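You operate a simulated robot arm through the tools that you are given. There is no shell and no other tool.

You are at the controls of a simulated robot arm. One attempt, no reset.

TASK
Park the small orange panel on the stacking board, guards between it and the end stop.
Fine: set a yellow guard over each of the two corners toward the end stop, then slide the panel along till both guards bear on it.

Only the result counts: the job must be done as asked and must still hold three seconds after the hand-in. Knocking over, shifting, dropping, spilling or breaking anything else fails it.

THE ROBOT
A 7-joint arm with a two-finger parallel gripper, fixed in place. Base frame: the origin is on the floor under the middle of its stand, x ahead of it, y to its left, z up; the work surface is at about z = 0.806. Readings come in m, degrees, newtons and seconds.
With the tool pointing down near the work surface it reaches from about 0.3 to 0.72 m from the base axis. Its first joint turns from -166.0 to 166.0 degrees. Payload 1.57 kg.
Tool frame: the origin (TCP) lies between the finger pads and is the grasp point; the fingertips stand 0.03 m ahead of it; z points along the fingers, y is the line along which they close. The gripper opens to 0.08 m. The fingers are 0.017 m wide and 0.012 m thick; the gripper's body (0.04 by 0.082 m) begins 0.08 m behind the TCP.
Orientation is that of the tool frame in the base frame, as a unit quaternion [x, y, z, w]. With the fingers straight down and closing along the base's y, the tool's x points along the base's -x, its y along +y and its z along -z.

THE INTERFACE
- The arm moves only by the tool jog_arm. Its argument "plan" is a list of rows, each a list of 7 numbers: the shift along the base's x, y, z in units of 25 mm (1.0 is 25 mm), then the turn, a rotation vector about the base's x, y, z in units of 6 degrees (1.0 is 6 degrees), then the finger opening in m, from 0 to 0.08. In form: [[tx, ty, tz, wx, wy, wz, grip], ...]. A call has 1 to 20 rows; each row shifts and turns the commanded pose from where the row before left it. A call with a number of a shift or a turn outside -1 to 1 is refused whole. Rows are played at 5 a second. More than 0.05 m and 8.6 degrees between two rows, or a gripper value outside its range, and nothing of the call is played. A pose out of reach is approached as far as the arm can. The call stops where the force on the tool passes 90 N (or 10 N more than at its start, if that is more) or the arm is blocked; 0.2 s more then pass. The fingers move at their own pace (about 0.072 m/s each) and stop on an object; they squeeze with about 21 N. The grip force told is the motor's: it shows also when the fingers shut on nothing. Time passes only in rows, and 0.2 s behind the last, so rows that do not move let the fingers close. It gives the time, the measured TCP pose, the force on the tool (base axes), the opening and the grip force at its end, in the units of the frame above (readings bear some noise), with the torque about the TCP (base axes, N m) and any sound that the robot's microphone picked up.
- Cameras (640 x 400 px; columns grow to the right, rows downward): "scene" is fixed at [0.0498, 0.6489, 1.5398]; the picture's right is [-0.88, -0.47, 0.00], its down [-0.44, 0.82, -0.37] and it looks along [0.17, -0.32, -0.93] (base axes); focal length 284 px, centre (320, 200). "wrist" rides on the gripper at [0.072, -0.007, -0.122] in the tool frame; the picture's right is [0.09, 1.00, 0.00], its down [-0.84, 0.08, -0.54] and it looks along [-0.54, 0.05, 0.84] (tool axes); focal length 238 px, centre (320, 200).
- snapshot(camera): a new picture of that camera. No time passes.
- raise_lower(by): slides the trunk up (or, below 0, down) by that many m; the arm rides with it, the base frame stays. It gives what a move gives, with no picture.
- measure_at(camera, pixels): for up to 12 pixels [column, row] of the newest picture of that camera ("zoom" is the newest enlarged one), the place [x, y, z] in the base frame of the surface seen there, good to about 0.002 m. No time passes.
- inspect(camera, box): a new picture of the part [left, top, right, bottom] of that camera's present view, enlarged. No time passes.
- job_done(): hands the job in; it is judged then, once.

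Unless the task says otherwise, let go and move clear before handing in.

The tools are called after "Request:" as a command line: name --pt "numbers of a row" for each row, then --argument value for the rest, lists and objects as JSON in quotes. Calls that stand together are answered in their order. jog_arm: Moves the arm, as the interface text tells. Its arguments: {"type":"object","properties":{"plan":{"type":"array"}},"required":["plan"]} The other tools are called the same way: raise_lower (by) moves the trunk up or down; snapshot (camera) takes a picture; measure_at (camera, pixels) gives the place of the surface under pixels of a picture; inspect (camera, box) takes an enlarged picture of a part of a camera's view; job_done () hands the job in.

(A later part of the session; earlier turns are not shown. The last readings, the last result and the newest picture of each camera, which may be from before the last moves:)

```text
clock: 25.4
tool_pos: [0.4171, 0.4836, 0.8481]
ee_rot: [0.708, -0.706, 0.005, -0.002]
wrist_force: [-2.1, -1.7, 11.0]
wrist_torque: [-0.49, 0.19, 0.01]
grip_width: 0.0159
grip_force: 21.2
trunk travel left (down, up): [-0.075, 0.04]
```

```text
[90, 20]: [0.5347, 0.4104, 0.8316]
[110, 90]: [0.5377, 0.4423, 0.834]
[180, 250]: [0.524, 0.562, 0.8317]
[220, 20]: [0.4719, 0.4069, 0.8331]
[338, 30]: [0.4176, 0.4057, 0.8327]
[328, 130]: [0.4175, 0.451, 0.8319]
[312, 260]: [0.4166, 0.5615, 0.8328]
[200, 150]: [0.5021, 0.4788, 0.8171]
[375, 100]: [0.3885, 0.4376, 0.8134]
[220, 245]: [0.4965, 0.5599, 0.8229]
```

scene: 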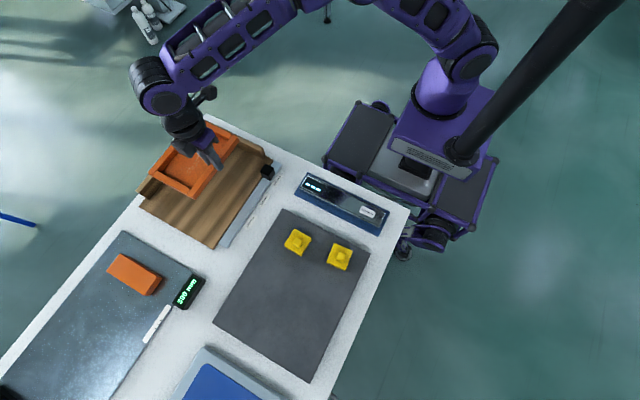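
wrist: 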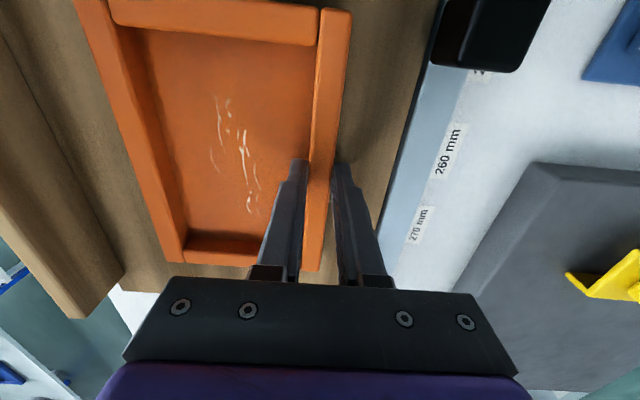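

The panel rests on the board (11 N up; rim 0.832–0.833 over the floor at 0.813). I'll relax slightly, open the fingers, and rise.

Request:
jog_arm --pt "0 0 0.03 0 0 0 0.0" --pt "0 0 0 0 0 0 0.02" --pt "0 0 0 0 0 0 0.035" --pt "0 0 0 0 0 0 0.04" --pt "0 0 0.4 0 0 0 0.04" --pt "0 0 0.8 0 0 0 0.04" --pt "0 0 1 0 0 0 0.04" --pt "0 0 1 0 0 0 0.04" --pt "0 0 1 0 0 0 0.04"

Request:
snapshot --camera "wrist"

Request:
inspect --camera "scene" --box '[120, 100, 300, 260]'

```text
clock: 27.4
tool_pos: [0.4175, 0.4836, 0.9535]
ee_rot: [-0.706, 0.708, -0.004, 0.0]
wrist_force: [-0.2, 0.4, 0.0]
wrist_torque: [-0.01, 0.0, 0.0]
grip_width: 0.0402
grip_force: 0.0
trunk travel left (down, up): [-0.075, 0.04]
```

```text
taken
```

wrist: 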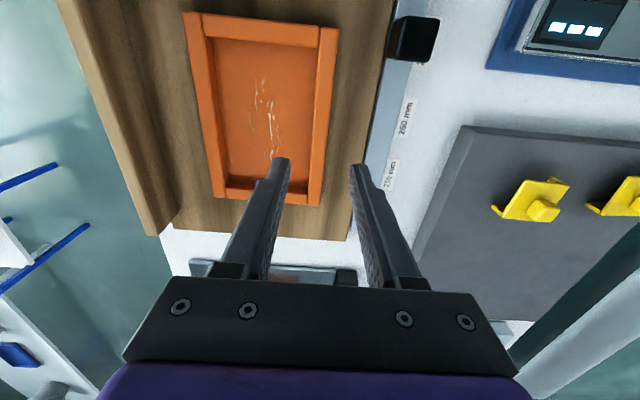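

```text
2.50 times, centred on (210, 180) of scene
```

zoom: 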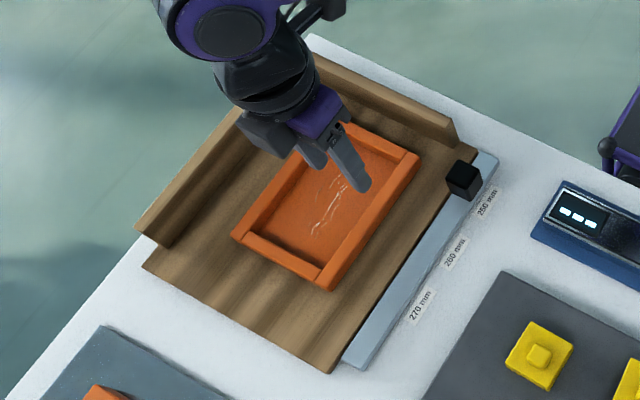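

The panel sits flat and undisturbed on the board. The guards' closed corners point to (-x,+y), so the one for the (+x,-y) corner needs a half turn and the one for the (-x,-y) corner a quarter turn. I'll fly to guard B, turning the tool about +95° so I can later turn back 185° with it.

Request:
jog_arm --pt "0 0 0.6 0 0 0.5 0.04" --pt "-0.6 0.06 0.6 0 0 0.9 0.05" --pt "-0.9 0.1 0 0 0 0.96 0.05" --pt "-0.9 0.1 0 0 0 0.96 0.05" --pt "-0.9 0.1 0 0 0 0.96 0.05" --pt "-0.9 0.1 0 0 0 0.96 0.05" --pt "-0.9 0.1 0 0 0 0.96 0.05" --pt "-0.9 0.1 0 0 0 0.96 0.05" --pt "-0.9 0.1 0 0 0 0.96 0.05" --pt "-0.9 0.1 0 0 0 0.96 0.05" --pt "-0.9 0.1 0 0 0 0.96 0.05" --pt "-0.9 0.1 0 0 0 0.96 0.05" --pt "-0.9 0.1 0 0 0 0.96 0.05" --pt "-0.9 0.1 0 0 0 0.96 0.05" --pt "-0.9 0.1 0 0 0 0.96 0.05" --pt "-0.9 0.1 0 0 0 0.96 0.05" --pt "-0.9 0.1 0 0 0 0.96 0.05" --pt "-0.12 0.0 0 0 0 0 0.05" --pt "0 0 0 0 0 0 0.05"

Request:
snapshot --camera "wrist"

Request:
snapshot --camera "scene"

```text
clock: 31.4
tool_pos: [0.0627, 0.5229, 0.9839]
ee_rot: [0.999, 0.041, 0.002, -0.003]
wrist_force: [-0.2, -0.4, -0.2]
wrist_torque: [-0.01, -0.02, -0.01]
grip_width: 0.0499
grip_force: 0.0
trunk travel left (down, up): [-0.075, 0.04]
```

```text
taken
```

wrist: 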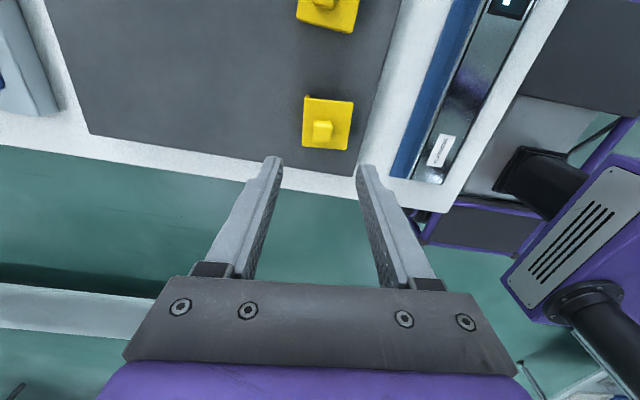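

```text
taken
```

scene: 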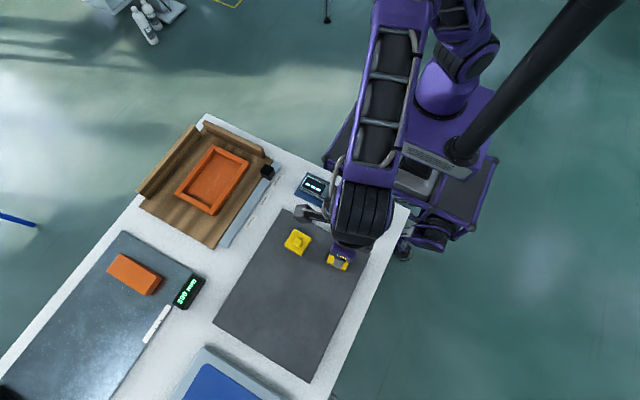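

The tool reached about 184.7° of yaw without trouble, over guard B (seen at (327,123)). I'll zoom and measure the knob and plate for the grasp alignment.

Request:
inspect --camera "wrist" --box '[285, 80, 375, 165]'

Request:
measure_at --camera "zoom" --pixels '[[180, 90], [465, 110], [430, 310], [165, 300], [320, 150], [300, 200]]'

```text
4.71 times, centred on (330, 122) of wrist
```

zoom: 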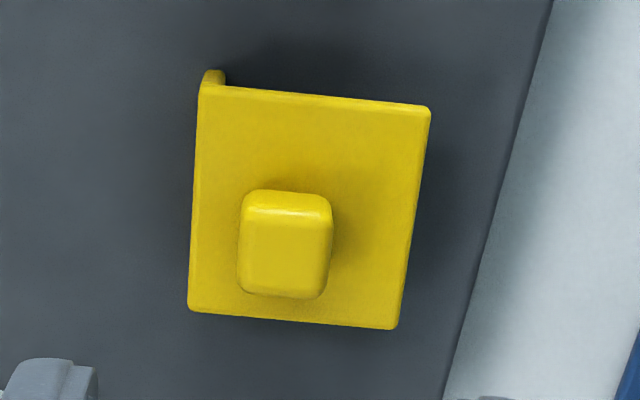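

```text
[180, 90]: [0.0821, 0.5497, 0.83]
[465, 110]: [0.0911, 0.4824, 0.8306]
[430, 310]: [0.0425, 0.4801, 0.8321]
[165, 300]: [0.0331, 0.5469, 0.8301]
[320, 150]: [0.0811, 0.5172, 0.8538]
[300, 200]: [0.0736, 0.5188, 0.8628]
```

This confirms the walls are on the +y side (left flange at (212,75)) and presumably -x. I'll measure the plate corners and knob points.

Request:
measure_at --camera "zoom" --pixels '[[206, 90], [425, 112], [391, 322], [194, 304], [250, 218], [327, 222], [320, 288], [245, 282], [286, 252], [212, 76]]'

Request:
measure_at --camera "zoom" --pixels '[[290, 320], [201, 200], [310, 98], [412, 210], [240, 250], [332, 250], [286, 192], [284, 298]]'

```text
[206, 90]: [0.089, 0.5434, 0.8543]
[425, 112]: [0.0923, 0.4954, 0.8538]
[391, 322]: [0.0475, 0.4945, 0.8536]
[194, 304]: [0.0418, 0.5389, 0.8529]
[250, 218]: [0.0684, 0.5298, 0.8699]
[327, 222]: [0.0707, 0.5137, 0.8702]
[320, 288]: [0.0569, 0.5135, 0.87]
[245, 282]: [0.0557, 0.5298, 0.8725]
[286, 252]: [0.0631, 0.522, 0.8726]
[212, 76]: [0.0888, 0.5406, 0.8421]
```

```text
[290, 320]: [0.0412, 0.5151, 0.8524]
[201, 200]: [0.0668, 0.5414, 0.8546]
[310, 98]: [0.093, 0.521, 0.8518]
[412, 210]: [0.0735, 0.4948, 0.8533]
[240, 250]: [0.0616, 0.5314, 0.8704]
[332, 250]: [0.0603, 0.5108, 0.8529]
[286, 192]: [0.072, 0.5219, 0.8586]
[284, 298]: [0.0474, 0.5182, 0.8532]
```

Guard B's yaw is about +4.6°, matching the tool, with its knob centre at (0.0629, 0.5217), top 0.871 and plate top 0.8535. The pocket walls are about 4 mm thick. I'll descend around the knob, closing along y.

Request:
jog_arm --pt "0 -0.05 -0.9 0 0 0 0.045" --pt "0 0 -1 0 0 0 0.04" --pt "0 0 -1 0 0 0 0.04" --pt "0 0 -0.7 0 0 0 0.04" --pt "0 0 -0.2 0 0 0 0.04" --pt "0 0 0 0 0 0 0.04"

Request:
snapshot --camera "wrist"

```text
clock: 32.8
tool_pos: [0.0634, 0.5215, 0.8883]
ee_rot: [0.999, 0.043, 0.003, -0.005]
wrist_force: [1.1, 0.1, -0.5]
wrist_torque: [-0.01, -0.03, 0.0]
grip_width: 0.0402
grip_force: 0.0
trunk travel left (down, up): [-0.075, 0.04]
```

```text
taken
```

wrist: 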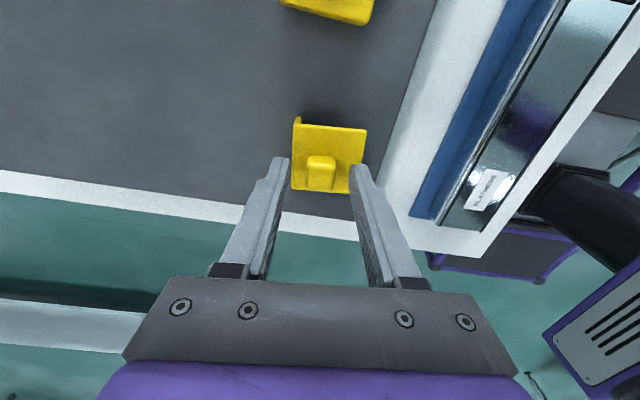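

The fingertips straddle the knob at (320,172). I'll go 2 mm lower and close.

Request:
jog_arm --pt "0 0 -0.08 0 0 0 0.04" --pt "0 0 0 0 0 0 0.025" --pt "0 0 0 0 0 0 0.0" --pt "0 0 0 0 0 0 0.0" --pt "0 0 0 0 0 0 0.0"

Request:
snapshot --camera "wrist"

```text
clock: 34.0
tool_pos: [0.0615, 0.5221, 0.8878]
ee_rot: [0.999, 0.041, 0.003, -0.004]
wrist_force: [-0.7, -0.1, 1.1]
wrist_torque: [-0.01, 0.01, -0.01]
grip_width: 0.019
grip_force: 21.1
trunk travel left (down, up): [-0.075, 0.04]
```

```text
taken
```

wrist: 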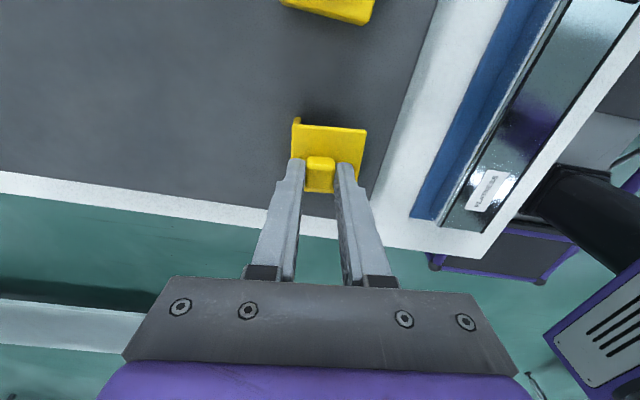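

Guard B's knob is gripped at 0.019 m with 21 N. I'll lift it straight up and check that it hangs level.

Request:
jog_arm --pt "0 0 0.2 0 0 0 0.0" --pt "0 0 0.5 0 0 0 0.0" --pt "0 0 0.9 0 0 0 0.0" --pt "0 0 1 0 0 0 0.0" --pt "0 0 1 0 0 0 0.0" --pt "0 0 0.9 0 0 0 0.0" --pt "0 0 0 0 0 0 0.0"

Request:
snapshot --camera "wrist"

Request:
inspect --camera "scene" --box '[165, 130, 275, 220]'

```text
clock: 35.6
tool_pos: [0.0627, 0.5213, 0.9993]
ee_rot: [0.999, 0.042, 0.003, -0.004]
wrist_force: [0.3, 0.3, -0.6]
wrist_torque: [0.02, 0.0, 0.01]
grip_width: 0.0189
grip_force: 21.4
trunk travel left (down, up): [-0.075, 0.04]
```

```text
taken
```

wrist: 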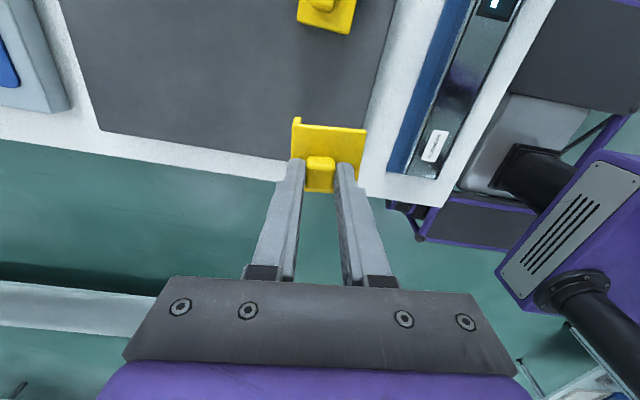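

```text
4.44 times, centred on (220, 175) of scene
```

zoom: 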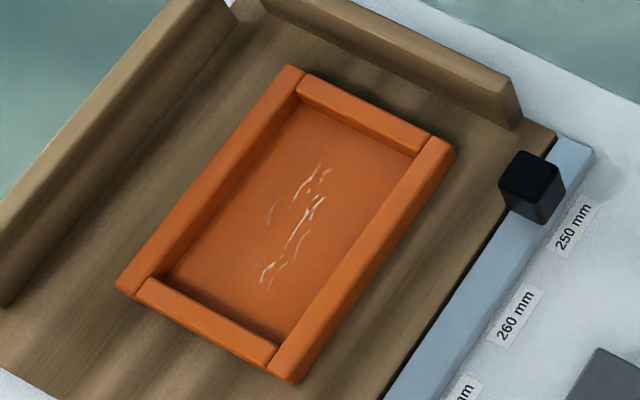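

The guard hangs level. In the scene zoom the panel's front corners are at (290,68) and (452,150); I'll measure all four corners and edges.

Request:
measure_at --camera "zoom" --pixels '[[291, 70], [448, 150], [294, 374], [124, 284], [304, 75], [430, 137], [370, 107], [340, 92], [210, 175], [372, 265], [205, 172], [400, 122]]'

Request:
measure_at --camera "zoom" --pixels '[[288, 66], [452, 148], [380, 103], [350, 90], [300, 72], [420, 128], [250, 120], [245, 117], [160, 228], [410, 215], [415, 212], [350, 302]]'

```text
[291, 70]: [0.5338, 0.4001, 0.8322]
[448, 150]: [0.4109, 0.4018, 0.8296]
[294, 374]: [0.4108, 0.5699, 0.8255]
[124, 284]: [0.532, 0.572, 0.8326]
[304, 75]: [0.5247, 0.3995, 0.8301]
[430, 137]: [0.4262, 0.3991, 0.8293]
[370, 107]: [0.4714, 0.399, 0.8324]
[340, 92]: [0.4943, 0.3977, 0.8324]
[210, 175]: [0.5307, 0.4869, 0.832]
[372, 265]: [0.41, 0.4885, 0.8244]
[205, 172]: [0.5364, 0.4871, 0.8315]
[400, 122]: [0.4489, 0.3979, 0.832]
```

```text
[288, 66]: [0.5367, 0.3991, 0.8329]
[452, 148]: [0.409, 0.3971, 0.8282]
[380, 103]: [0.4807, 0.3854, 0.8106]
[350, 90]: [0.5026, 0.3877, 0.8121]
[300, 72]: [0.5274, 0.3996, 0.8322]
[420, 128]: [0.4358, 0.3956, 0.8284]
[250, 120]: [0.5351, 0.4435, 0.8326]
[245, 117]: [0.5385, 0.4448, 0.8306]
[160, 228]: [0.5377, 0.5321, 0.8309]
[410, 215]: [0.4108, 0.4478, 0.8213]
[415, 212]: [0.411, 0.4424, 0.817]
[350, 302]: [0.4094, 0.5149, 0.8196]
```

The panel edges are: -x face 0.4103, +x face ≈ 0.5385, front face ≈ 0.395, all square. Now I'll zoom on the held guard to learn its wall thickness.

Request:
inspect --camera "wrist" --box '[280, 105, 380, 200]'

```text
4.21 times, centred on (330, 152) of wrist
```

zoom: 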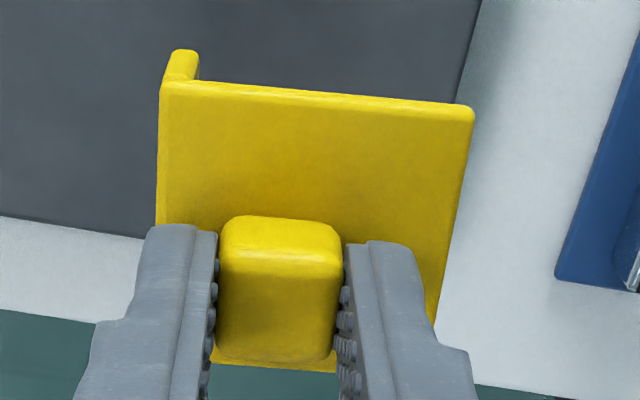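

The wall is about 4.5 mm thick and sits roughly 20.5 mm from the knob's centre, so the knob should come about 14 mm inside the panel's edges: target (0.5245, 0.409). I'll carry the guard there while turning back -184.8°, in two calls.

Request:
jog_arm --pt "0.596 -0.145 0 0 0 -0.9935 0" --pt "0.596 -0.145 0 0 0 -0.9935 0" --pt "0.596 -0.145 0 0 0 -0.9935 0" --pt "0.596 -0.145 0 0 0 -0.9935 0" --pt "0.596 -0.145 0 0 0 -0.9935 0" --pt "0.596 -0.145 0 0 0 -0.9935 0" --pt "0.596 -0.145 0 0 0 -0.9935 0" --pt "0.596 -0.145 0 0 0 -0.9935 0" --pt "0.596 -0.145 0 0 0 -0.9935 0" --pt "0.596 -0.145 0 0 0 -0.9935 0" --pt "0.596 -0.145 0 0 0 -0.9935 0" --pt "0.596 -0.145 0 0 0 -0.9935 0" --pt "0.596 -0.145 0 0 0 -0.9935 0" --pt "0.596 -0.145 0 0 0 -0.9935 0" --pt "0.596 -0.145 0 0 0 -0.9935 0" --pt "0.596 -0.145 0 0 0 -0.9935 0"

Request:
snapshot --camera "scene"

```text
clock: 39.0
tool_pos: [0.3014, 0.4651, 0.9984]
ee_rot: [-0.703, 0.711, -0.005, 0.0]
wrist_force: [-0.3, -0.4, -0.8]
wrist_torque: [0.05, 0.01, 0.0]
grip_width: 0.0191
grip_force: 21.5
trunk travel left (down, up): [-0.075, 0.04]
```

```text
taken
```

scene: 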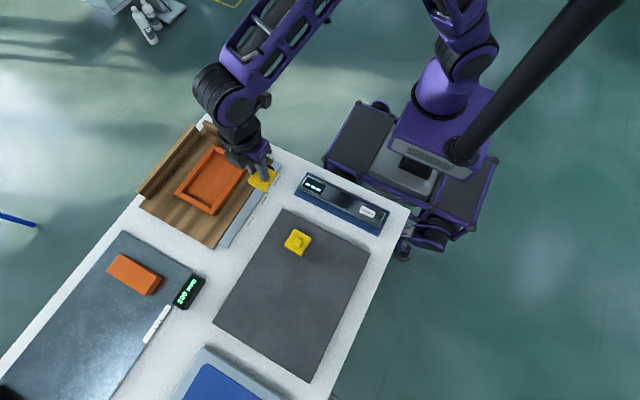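

The guard is still firmly held at 0.019 m, halfway through the turn. I'll finish the turn and the carry.

Request:
jog_arm --pt "0.596 -0.145 0 0 0 -0.9935 0" --pt "0.596 -0.145 0 0 0 -0.9935 0" --pt "0.596 -0.145 0 0 0 -0.9935 0" --pt "0.596 -0.145 0 0 0 -0.9935 0" --pt "0.596 -0.145 0 0 0 -0.9935 0" --pt "0.596 -0.145 0 0 0 -0.9935 0" --pt "0.596 -0.145 0 0 0 -0.9935 0" --pt "0.596 -0.145 0 0 0 -0.9935 0" --pt "0.596 -0.145 0 0 0 -0.9935 0" --pt "0.596 -0.145 0 0 0 -0.9935 0" --pt "0.596 -0.145 0 0 0 -0.9935 0" --pt "0.596 -0.145 0 0 0 -0.9935 0" --pt "0.596 -0.145 0 0 0 -0.9935 0" --pt "0.596 -0.145 0 0 0 -0.9935 0" --pt "0.596 -0.145 0 0 0 -0.9935 0" --pt "0 0 0 0 0 0 0"

Request:
snapshot --camera "wrist"

Request:
inspect --camera "scene" --box '[165, 110, 275, 210]'

```text
clock: 42.4
tool_pos: [0.5256, 0.4102, 0.9993]
ee_rot: [0.001, 1.0, -0.004, -0.002]
wrist_force: [0.7, 0.0, -0.5]
wrist_torque: [-0.01, -0.03, 0.01]
grip_width: 0.019
grip_force: 21.6
trunk travel left (down, up): [-0.075, 0.04]
```

```text
taken
```

wrist: 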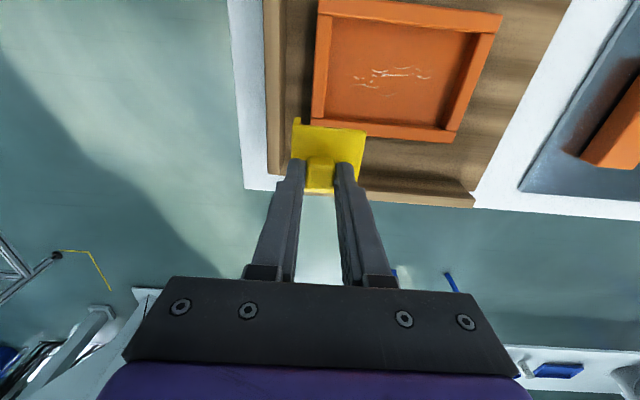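

```text
4.00 times, centred on (220, 160) of scene
```

zoom: 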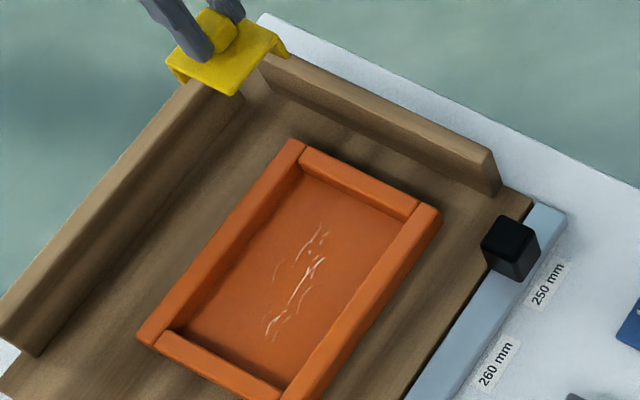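

The guard is now turned with its walls to +x (flange at (180,75)) and -y (at (290,50)) as needed. I'll lower to where the walls are about 15 mm above the rim and measure alignment.

Request:
jog_arm --pt "0 0 -0.8 0 0 0 0" --pt "0 0 -1 0 0 0 0" --pt "0 0 -1 0 0 0 0" --pt "0 0 -0.8 0 0 0 0" --pt "0 0 -0.16 0 0 0 0" --pt "0 0 0 0 0 0 0"

Request:
inspect --camera "scene" --box '[185, 120, 245, 170]'

Request:
inspect --camera "wrist" --box '[270, 80, 390, 200]'

```text
clock: 43.8
tool_pos: [0.5245, 0.4103, 0.9044]
ee_rot: [0.001, 1.0, -0.004, -0.004]
wrist_force: [-0.1, 0.9, -0.4]
wrist_torque: [-0.01, 0.0, -0.02]
grip_width: 0.0189
grip_force: 21.0
trunk travel left (down, up): [-0.075, 0.04]
```

```text
8.00 times, centred on (215, 145) of scene
```

zoom: 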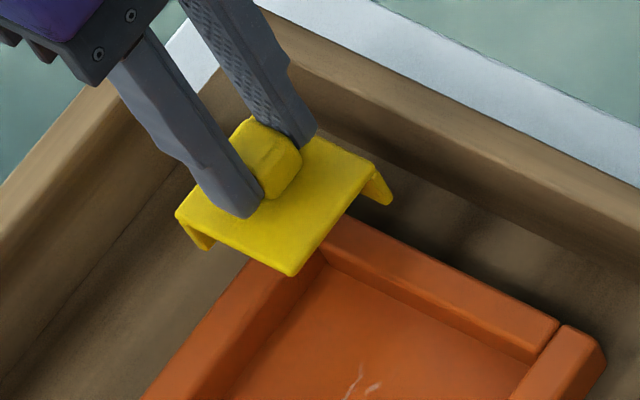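

```text
3.33 times, centred on (330, 140) of wrist
```

zoom: 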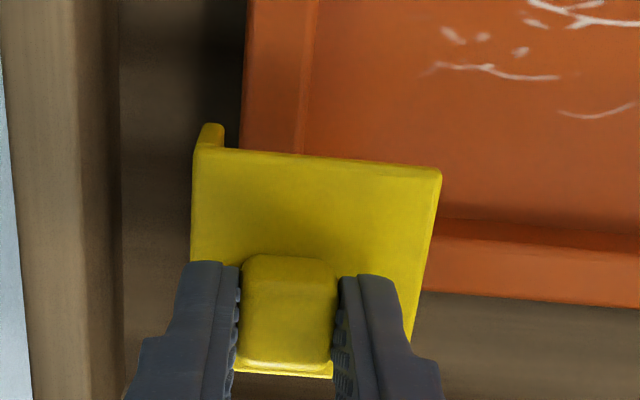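

The zooms show the guard over the corner, with the -y wall tip at (385,200) and the +x wall tip at (207,245) in the scene zoom. I'll measure the plate and wall points.

Request:
measure_at --camera "wrist" --pixels '[[330, 140]]'

Request:
inspect --camera "scene" --box '[185, 120, 245, 170]'

Request:
measure_at --camera "zoom" --pixels '[[185, 215], [290, 268], [366, 166], [355, 172], [384, 195], [380, 185], [205, 243], [195, 232], [290, 210], [310, 145], [340, 155], [240, 240]]'

```text
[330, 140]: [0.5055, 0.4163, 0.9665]
```

```text
8.00 times, centred on (215, 145) of scene
```

zoom: 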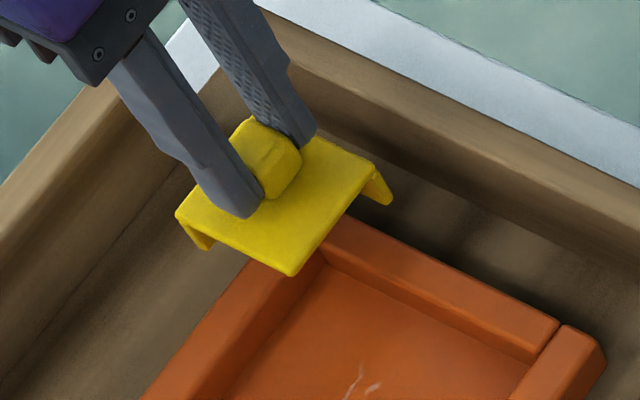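

```text
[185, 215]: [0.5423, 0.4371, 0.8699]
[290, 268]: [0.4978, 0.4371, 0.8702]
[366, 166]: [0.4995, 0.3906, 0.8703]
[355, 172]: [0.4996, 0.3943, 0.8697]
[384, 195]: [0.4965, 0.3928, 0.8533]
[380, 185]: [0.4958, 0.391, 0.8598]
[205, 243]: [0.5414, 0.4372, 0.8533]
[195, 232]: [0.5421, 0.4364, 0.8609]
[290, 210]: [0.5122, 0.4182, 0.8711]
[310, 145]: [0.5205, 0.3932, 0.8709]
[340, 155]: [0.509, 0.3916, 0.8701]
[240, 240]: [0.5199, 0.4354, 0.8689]
```

The walls' inner faces come to about y = 0.393 and x = 0.541, against panel faces at 0.3955 and 0.5385, so there is about 2–2.5 mm clearance on both sides. I'll lower slowly past the rim and watch the force.

Request:
jog_arm --pt "-0.03 0.02 -0.3 0 0 0 0" --pt "0 0 -0.3 0 0 0 0" --pt "0 0 -0.2 0 0 0 0" --pt "0 0 -0.2 0 0 0 0" --pt "0 0 0 0 0 0 0"

Request:
inspect --camera "scene" --box '[185, 120, 245, 170]'

Request:
inspect --camera "wrist" --box '[270, 80, 390, 200]'

```text
clock: 45.0
tool_pos: [0.5247, 0.4116, 0.8802]
ee_rot: [0.0, 1.0, -0.004, -0.004]
wrist_force: [0.2, 0.0, 0.4]
wrist_torque: [-0.01, 0.03, 0.02]
grip_width: 0.0189
grip_force: 21.0
trunk travel left (down, up): [-0.075, 0.04]
```

```text
8.00 times, centred on (215, 145) of scene
```

zoom: 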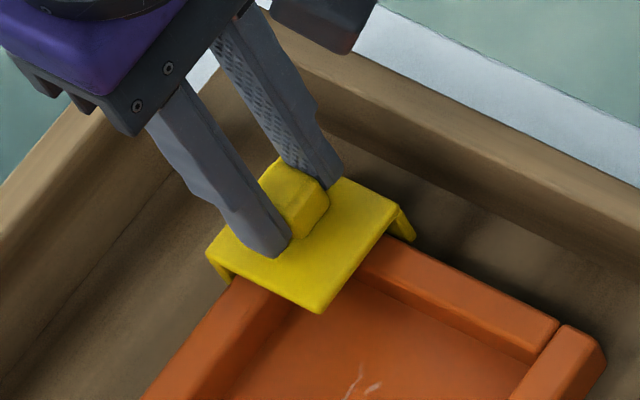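

```text
3.33 times, centred on (330, 140) of wrist
```

zoom: 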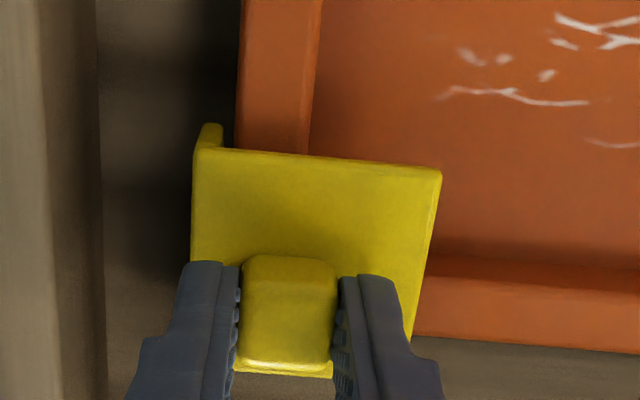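

Both walls have passed outside the rim with no contact force. I'll lower the last 10 mm in small steps.

Request:
jog_arm --pt "0 0 -0.14 0 0 0 0" --pt "0 0 -0.1 0 0 0 0" --pt "0 0 -0.06 0 0 0 0" --pt "0 0 -0.04 0 0 0 0" --pt "0 0 0 0 0 0 0"

Request:
inspect --camera "scene" --box '[185, 120, 245, 170]'

```text
clock: 46.2
tool_pos: [0.5235, 0.4112, 0.8706]
ee_rot: [0.0, 1.0, -0.004, -0.003]
wrist_force: [1.0, 0.6, 0.5]
wrist_torque: [0.0, 0.02, -0.01]
grip_width: 0.0187
grip_force: 21.0
trunk travel left (down, up): [-0.075, 0.04]
```

```text
8.00 times, centred on (215, 145) of scene
```

zoom: 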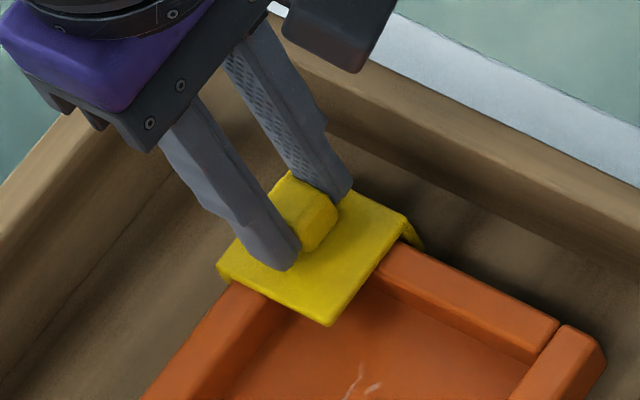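

The guard is nearly down (z 0.8706, no clear contact yet). I'll step down by fractions of a millimetre until I feel it seat.

Request:
jog_arm --pt "0 0 -0.03 0 0 0 0" --pt "0 0 -0.03 0 0 0 0" --pt "0 0 0 0 0 0 0"

Request:
inspect --camera "scene" --box '[185, 120, 245, 170]'

Request:
measure_at --camera "zoom" --pixels '[[225, 268], [327, 315], [400, 222], [350, 210], [330, 290], [260, 280], [415, 240], [300, 300], [375, 230], [450, 270], [470, 300], [240, 300]]'

```text
clock: 47.0
tool_pos: [0.5241, 0.4122, 0.8706]
ee_rot: [0.0, 1.0, -0.003, -0.002]
wrist_force: [-0.4, 0.1, 4.2]
wrist_torque: [0.13, 0.03, -0.01]
grip_width: 0.0191
grip_force: 20.9
trunk travel left (down, up): [-0.075, 0.04]
```

```text
8.00 times, centred on (215, 145) of scene
```

zoom: 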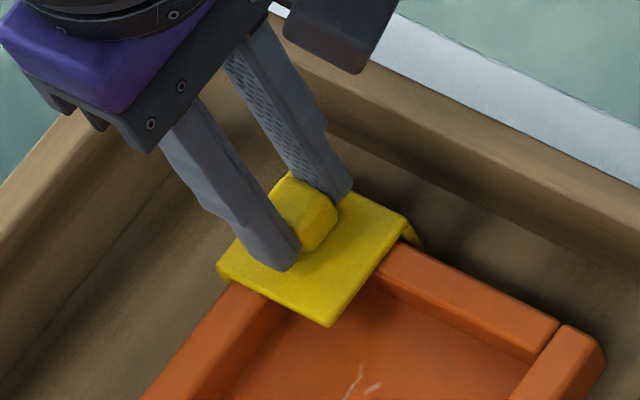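

```text
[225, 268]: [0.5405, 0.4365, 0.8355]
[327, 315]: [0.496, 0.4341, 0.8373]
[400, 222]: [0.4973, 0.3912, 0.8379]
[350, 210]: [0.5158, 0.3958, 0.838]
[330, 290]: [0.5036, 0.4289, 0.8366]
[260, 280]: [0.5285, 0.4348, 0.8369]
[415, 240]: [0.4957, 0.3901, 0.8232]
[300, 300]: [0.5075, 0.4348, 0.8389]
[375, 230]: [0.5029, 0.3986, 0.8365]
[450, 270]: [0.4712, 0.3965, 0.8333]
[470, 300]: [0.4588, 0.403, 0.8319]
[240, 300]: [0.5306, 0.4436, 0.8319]
```

It is seated: 4 N upward, plate top at 0.837 lying on the rim at 0.8325. I'll open gently and rise straight up.

Request:
jog_arm --pt "0 0 0.02 0 0 0 0.0" --pt "0 0 0 0 0 0 0.024" --pt "0 0 0 0 0 0 0.03" --pt "0 0 0 0 0 0 0.034" --pt "0 0 0.3 0 0 0 0.034" --pt "0 0 0.7 0 0 0 0.034" --pt "0 0 1 0 0 0 0.034" --pt "0 0 1 0 0 0 0.034" --pt "0 0 1 0 0 0 0.034" --pt "0 0 1 0 0 0 0.034"

Request:
inspect --camera "scene" --box '[165, 110, 275, 210]'

Request:
snapshot --camera "wrist"

```text
clock: 49.2
tool_pos: [0.5241, 0.4116, 0.9949]
ee_rot: [0.0, 1.0, -0.003, -0.003]
wrist_force: [0.8, -0.5, -0.6]
wrist_torque: [0.0, 0.0, 0.02]
grip_width: 0.034
grip_force: 0.0
trunk travel left (down, up): [-0.075, 0.04]
```

```text
4.00 times, centred on (220, 160) of scene
```

zoom: 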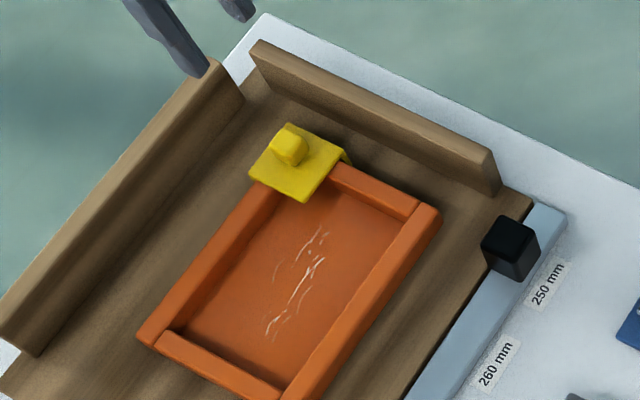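

```text
taken
```

wrist: 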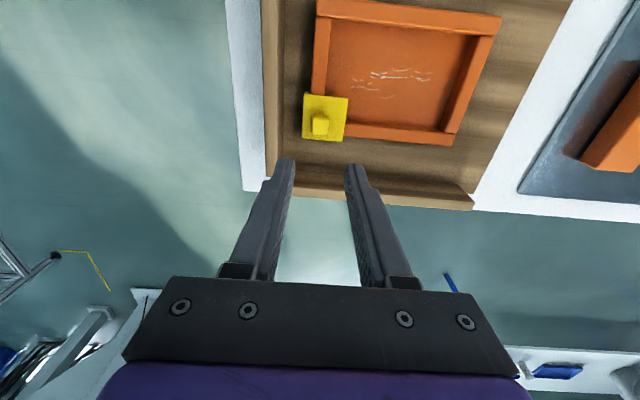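

The first guard sits squarely on the (+x,-y) corner. Now I'll go to guard A at (0.170, 0.538), keeping this tool yaw.

Request:
jog_arm --pt "-0.5 0.18 0 0 0 0 0.045" --pt "-0.9 0.32 0 0 0 0 0.05" --pt "-0.9 0.32 0 0 0 -0.1 0.05" --pt "-0.9 0.32 0 0 0 -0.1 0.05" --pt "-0.9 0.32 0 0 0 -0.1 0.05" --pt "-0.9 0.32 0 0 0 -0.1 0.05" --pt "-0.9 0.32 0 0 0 0 0.05" --pt "-0.9 0.32 0 0 0 0 0.05" --pt "-0.9 0.32 0 0 0 0 0.05" --pt "-0.9 0.32 0 0 0 0 0.05" --pt "-0.9 0.32 0 0 0 0 0.05" --pt "-0.9 0.32 0 0 0 0 0.05" --pt "-0.9 0.32 0 0 0 0 0.05" --pt "-0.9 0.32 0 0 0 0 0.05" --pt "-0.9 0.32 0 0 0 0 0.05" --pt "-0.9 0.32 0 0 0 0 0.05" --pt "-0.16 0.06 0 0 0 0 0.05" --pt "0 0 0 0 0 0 0.05"

Request:
snapshot --camera "wrist"

Request:
inspect --camera "wrist" --box '[270, 80, 380, 180]'

```text
clock: 53.0
tool_pos: [0.1688, 0.5381, 0.9949]
ee_rot: [0.021, 1.0, -0.005, -0.004]
wrist_force: [-0.1, 0.1, 0.5]
wrist_torque: [-0.01, -0.01, -0.03]
grip_width: 0.0497
grip_force: 0.0
trunk travel left (down, up): [-0.075, 0.04]
```

```text
taken
```

wrist: 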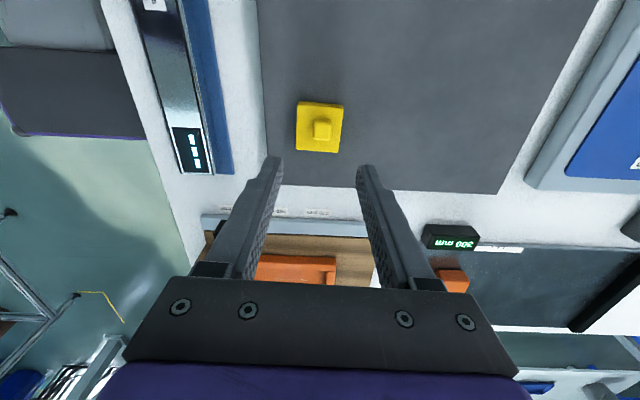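

```text
4.00 times, centred on (325, 130) of wrist
```

zoom: 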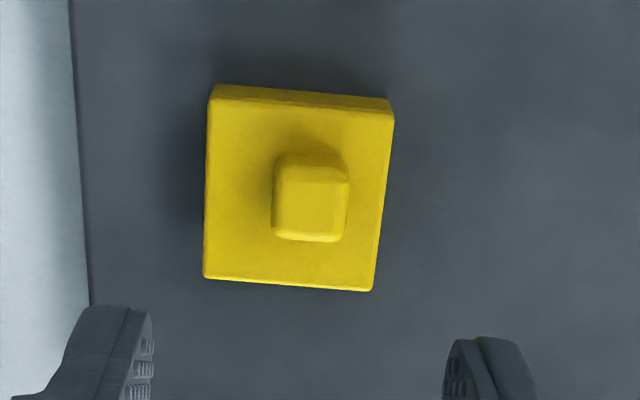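

From the -x side I can see the full -x wall (strip from (212,90) to (390,105)), confirming the walls are at -x and +y. I'll measure the plate and knob.

Request:
measure_at --camera "zoom" --pixels '[[213, 103], [388, 118], [368, 285], [209, 273], [285, 172], [342, 175], [337, 233], [279, 232], [310, 203], [300, 90]]'

Request:
inspect --camera "scene" --box '[270, 215, 330, 265]'

```text
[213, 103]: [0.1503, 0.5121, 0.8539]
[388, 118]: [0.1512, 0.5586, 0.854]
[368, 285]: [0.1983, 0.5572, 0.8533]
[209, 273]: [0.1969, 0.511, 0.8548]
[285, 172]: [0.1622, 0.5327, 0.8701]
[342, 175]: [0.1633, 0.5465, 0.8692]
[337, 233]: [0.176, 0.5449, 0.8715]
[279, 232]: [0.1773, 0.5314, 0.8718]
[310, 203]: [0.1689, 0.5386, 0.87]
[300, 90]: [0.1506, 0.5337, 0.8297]
```

```text
8.00 times, centred on (300, 240) of scene
```

zoom: 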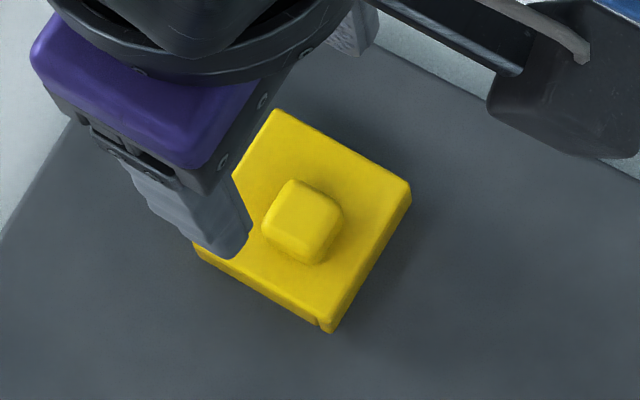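

Guard A's yaw is about -1.8° and its knob is centred at (0.1697, 0.5389). I'll descend onto it with the fingers open to 0.04.

Request:
jog_arm --pt "0.03 0.03 -0.9 0 0 0.08 0.045" --pt "0 0 -1 0 0 0 0.04" --pt "0 0 -1 0 0 0 0.04" --pt "0 0 -0.9 0 0 0 0.04" --pt "0 0 -0.4 0 0 0 0.04" --pt "0 0 0 0 0 0 0.04"

Request:
snapshot --camera "wrist"

```text
clock: 54.4
tool_pos: [0.1711, 0.5386, 0.8902]
ee_rot: [0.017, 1.0, -0.005, -0.004]
wrist_force: [0.1, 0.5, -0.1]
wrist_torque: [-0.01, -0.01, 0.01]
grip_width: 0.04
grip_force: 0.1
trunk travel left (down, up): [-0.075, 0.04]
```

```text
taken
```

wrist: 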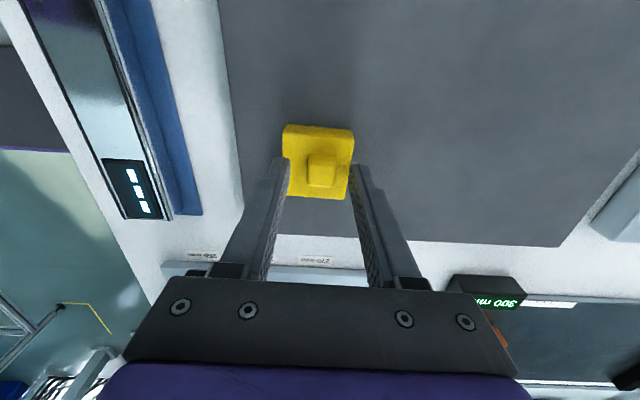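

The fingers straddle the knob at (322,170). I'll go 3 mm lower and close.

Request:
jog_arm --pt "-0.02 0.01 -0.12 0 0 0 0.04" --pt "0 0 0 0 0 0 0.025" --pt "0 0 0 0 0 0 0.0" --pt "0 0 0 0 0 0 0.0" --pt "0 0 0 0 0 0 0.0"

Request:
inspect --camera "wrist" --box '[270, 100, 380, 210]'

```text
clock: 55.6
tool_pos: [0.1705, 0.538, 0.8883]
ee_rot: [0.017, 1.0, -0.004, -0.004]
wrist_force: [-1.0, 0.4, 1.1]
wrist_torque: [0.05, 0.02, 0.05]
grip_width: 0.0189
grip_force: 20.7
trunk travel left (down, up): [-0.075, 0.04]
```

```text
3.64 times, centred on (325, 155) of wrist
```

zoom: 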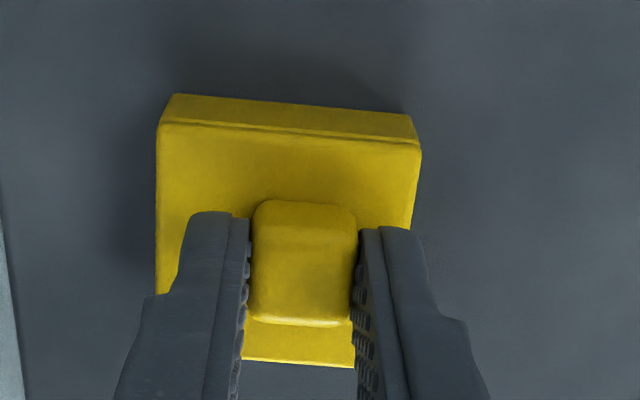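

Guard A's knob is gripped at 0.0189 m. I'll lift it straight up and check, and re-measure the panel's near corner.

Request:
jog_arm --pt "0 0 0.2 0 0 0 0.0" --pt "0 0 0.5 0 0 0 0.0" --pt "0 0 0.9 0 0 0 0.0" --pt "0 0 1 0 0 0 0.0" --pt "0 0 1 0 0 0 0.0" --pt "0 0 0.9 0 0 0 0.0" --pt "0 0 0 0 0 0 0.0"

Request:
inspect --camera "scene" --box '[185, 125, 265, 185]'

Request:
snapshot --camera "wrist"

```text
clock: 57.2
tool_pos: [0.1698, 0.537, 1.0013]
ee_rot: [0.016, 1.0, -0.004, -0.004]
wrist_force: [-1.2, -0.2, -1.4]
wrist_torque: [-0.01, 0.0, 0.02]
grip_width: 0.019
grip_force: 20.6
trunk travel left (down, up): [-0.075, 0.04]
```

```text
6.67 times, centred on (225, 155) of scene
```

zoom: 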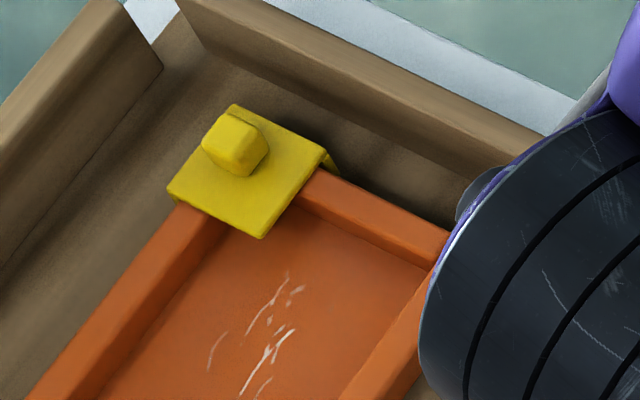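

```text
taken
```

wrist: 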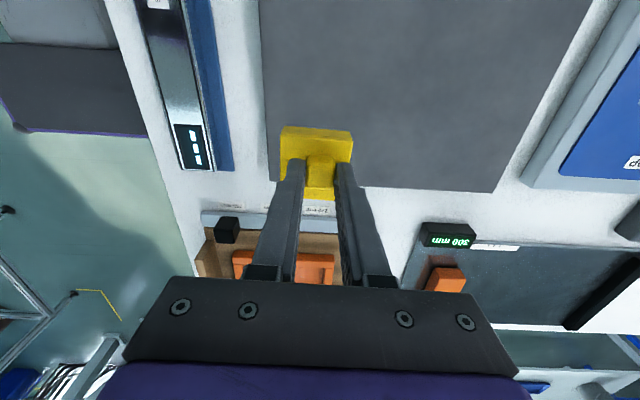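

The guard is held well. I'll carry it to above the (-x,-y) corner, target (0.4248, 0.4105), turning +91.9° on the way.

Request:
jog_arm --pt "0.6375 -0.316 0 0 0 0.957 0" --pt "0.6375 -0.316 0 0 0 0.957 0" --pt "0.6375 -0.316 0 0 0 0.957 0" --pt "0.6375 -0.316 0 0 0 0.957 0" --pt "0.6375 -0.316 0 0 0 0.957 0" --pt "0.6375 -0.316 0 0 0 0.957 0" --pt "0.6375 -0.316 0 0 0 0.957 0" --pt "0.6375 -0.316 0 0 0 0.957 0" --pt "0.6375 -0.316 0 0 0 0.957 0" --pt "0.6375 -0.316 0 0 0 0.957 0" --pt "0.6375 -0.316 0 0 0 0.957 0" --pt "0.6375 -0.316 0 0 0 0.957 0" --pt "0.6375 -0.316 0 0 0 0.957 0" --pt "0.6375 -0.316 0 0 0 0.957 0" --pt "0.6375 -0.316 0 0 0 0.957 0" --pt "0.6375 -0.316 0 0 0 0.957 0" --pt "0 0 0 0 0 0 0"

Request:
snapshot --camera "wrist"

Request:
inspect --camera "scene" --box '[185, 120, 275, 190]'

```text
clock: 60.8
tool_pos: [0.4253, 0.4109, 1.001]
ee_rot: [-0.707, 0.707, -0.004, 0.001]
wrist_force: [0.4, -0.5, -0.6]
wrist_torque: [0.0, 0.0, -0.01]
grip_width: 0.0188
grip_force: 20.8
trunk travel left (down, up): [-0.075, 0.04]
```

```text
taken
```

wrist: 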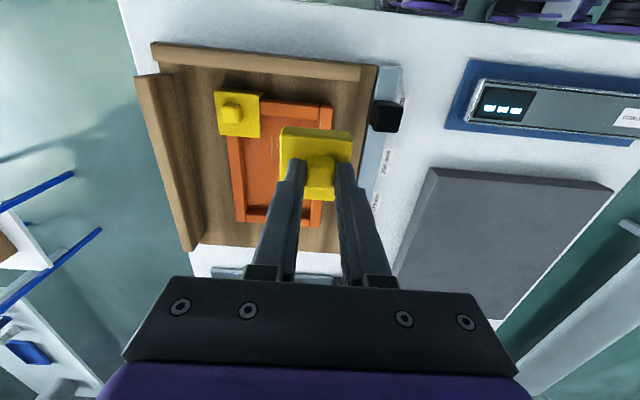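

```text
5.71 times, centred on (230, 155) of scene
```

zoom: 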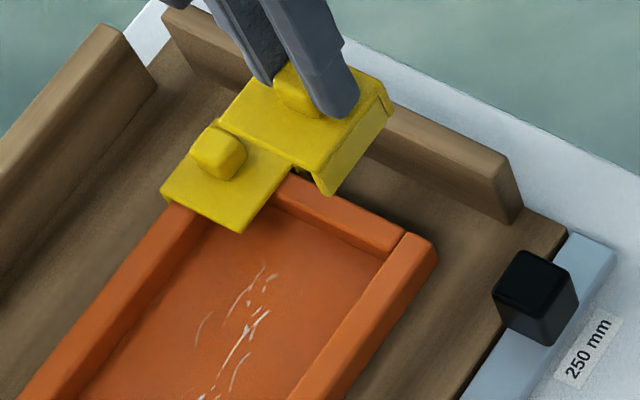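

The held guard now has its walls to -x (face at (355,150)) and -y. I'll lower to about 15 mm over the rim and measure.

Request:
jog_arm --pt "0 0 -0.8 0 0 0 0" --pt "0 0 -1 0 0 0 0" --pt "0 0 -1 0 0 0 0" --pt "0 0 -0.8 0 0 0 0" --pt "0 0 -0.2 0 0 0 0" --pt "0 0 0 0 0 0 0"

Request:
inspect --camera "wrist" --box '[260, 80, 380, 210]'

Request:
inspect --camera "scene" --box '[205, 125, 265, 175]'

```text
clock: 62.2
tool_pos: [0.4232, 0.4108, 0.905]
ee_rot: [-0.706, 0.708, -0.006, 0.0]
wrist_force: [0.0, 0.0, -0.3]
wrist_torque: [-0.05, 0.02, 0.01]
grip_width: 0.0188
grip_force: 20.6
trunk travel left (down, up): [-0.075, 0.04]
```

```text
3.08 times, centred on (320, 145) of wrist
```

zoom: 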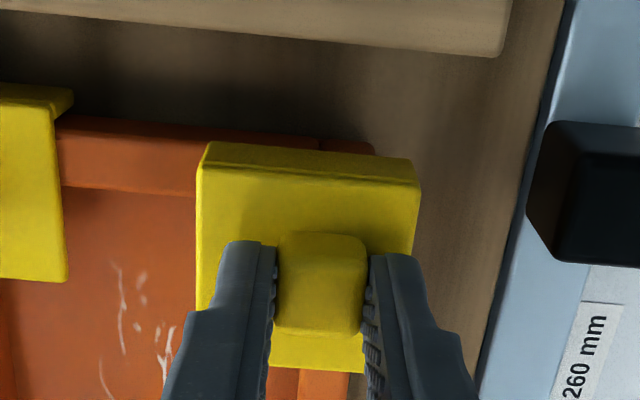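

```text
8.00 times, centred on (235, 150) of scene
```

zoom: 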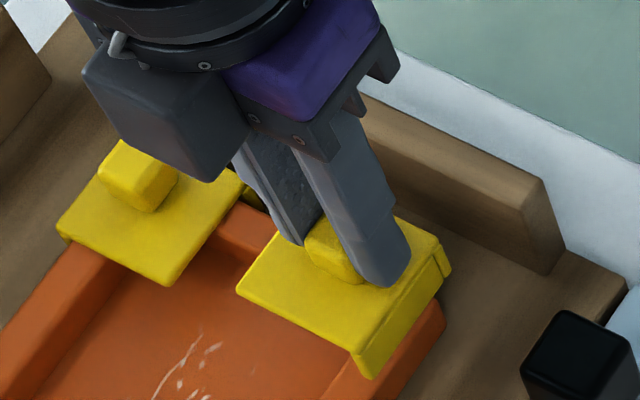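

I'll measure the held guard's plate and -x wall in the scene zoom, along with the panel's near corner.

Request:
measure_at --camera "zoom" --pixels '[[243, 292], [355, 350], [432, 243], [375, 370], [368, 360], [400, 320], [445, 270], [412, 335], [440, 315], [436, 325], [400, 360], [300, 300]]'

Request:
inspect --camera "wrist" --box '[260, 80, 380, 210]'

Request:
measure_at --camera "zoom" --pixels '[[205, 160], [412, 178], [300, 150], [300, 166], [260, 130], [180, 125], [370, 150], [345, 145], [60, 120], [50, 95], [408, 230], [208, 230]]'

```text
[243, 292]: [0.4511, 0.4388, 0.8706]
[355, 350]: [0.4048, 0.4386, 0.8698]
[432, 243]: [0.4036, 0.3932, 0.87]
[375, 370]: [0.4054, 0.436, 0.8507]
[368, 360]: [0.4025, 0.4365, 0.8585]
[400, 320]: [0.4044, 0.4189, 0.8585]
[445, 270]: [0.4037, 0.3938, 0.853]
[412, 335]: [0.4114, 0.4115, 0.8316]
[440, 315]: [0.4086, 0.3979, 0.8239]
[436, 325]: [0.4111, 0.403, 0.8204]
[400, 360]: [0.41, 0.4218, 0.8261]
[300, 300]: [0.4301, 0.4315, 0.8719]
```

```text
3.08 times, centred on (320, 145) of wrist
```

zoom: 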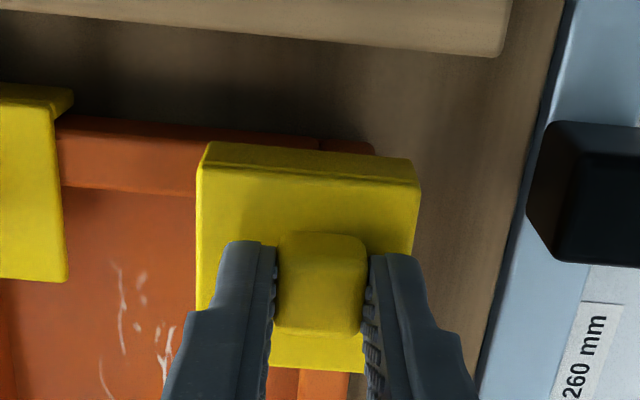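

```text
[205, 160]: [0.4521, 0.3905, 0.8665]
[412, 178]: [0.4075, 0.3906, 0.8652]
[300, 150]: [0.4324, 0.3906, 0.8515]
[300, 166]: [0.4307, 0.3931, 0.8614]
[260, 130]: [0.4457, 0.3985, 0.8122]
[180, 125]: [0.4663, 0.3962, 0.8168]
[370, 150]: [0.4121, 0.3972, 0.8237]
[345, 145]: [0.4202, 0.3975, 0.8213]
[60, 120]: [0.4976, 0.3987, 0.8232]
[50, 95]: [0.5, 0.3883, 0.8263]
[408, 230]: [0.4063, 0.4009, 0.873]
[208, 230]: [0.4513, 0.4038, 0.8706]
```

The -x wall's inner face is at about x = 0.4085 (panel 0.410) and the -y wall's at about y = 0.395 (panel front 0.397), so clearances are 1.5–2 mm. I'll nudge half a millimetre outward both ways and lower past the rim.

Request:
jog_arm --pt "-0.02 -0.02 -0.3 0 0 0 0" --pt "0 0 -0.3 0 0 0 0" --pt "0 0 -0.2 0 0 0 0" --pt "0 0 -0.2 0 0 0 0" --pt "0 0 0 0 0 0 0"

Request:
inspect --camera "scene" --box '[205, 125, 265, 175]'

Request:
inspect --camera "wrist" --box '[260, 80, 380, 210]'

```text
clock: 63.4
tool_pos: [0.424, 0.4112, 0.8798]
ee_rot: [-0.706, 0.708, -0.006, 0.001]
wrist_force: [0.4, 0.1, -0.5]
wrist_torque: [0.01, 0.01, 0.02]
grip_width: 0.019
grip_force: 20.9
trunk travel left (down, up): [-0.075, 0.04]
```

```text
8.00 times, centred on (235, 150) of scene
```

zoom: 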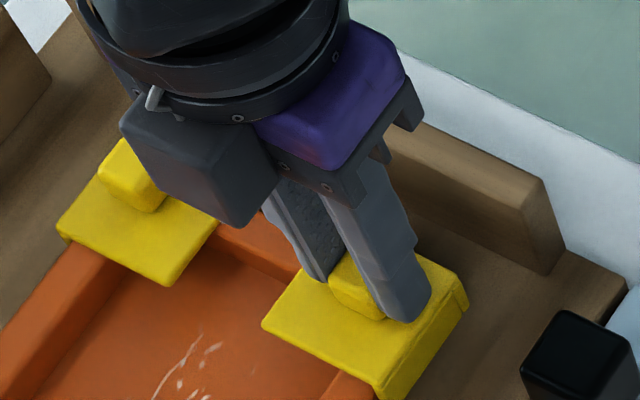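

```text
3.08 times, centred on (320, 145) of wrist
```

zoom: 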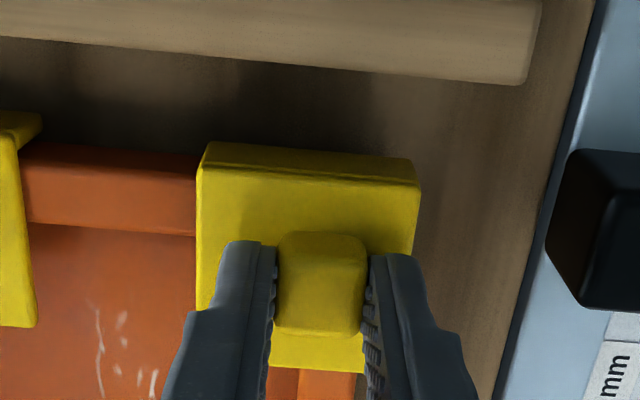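

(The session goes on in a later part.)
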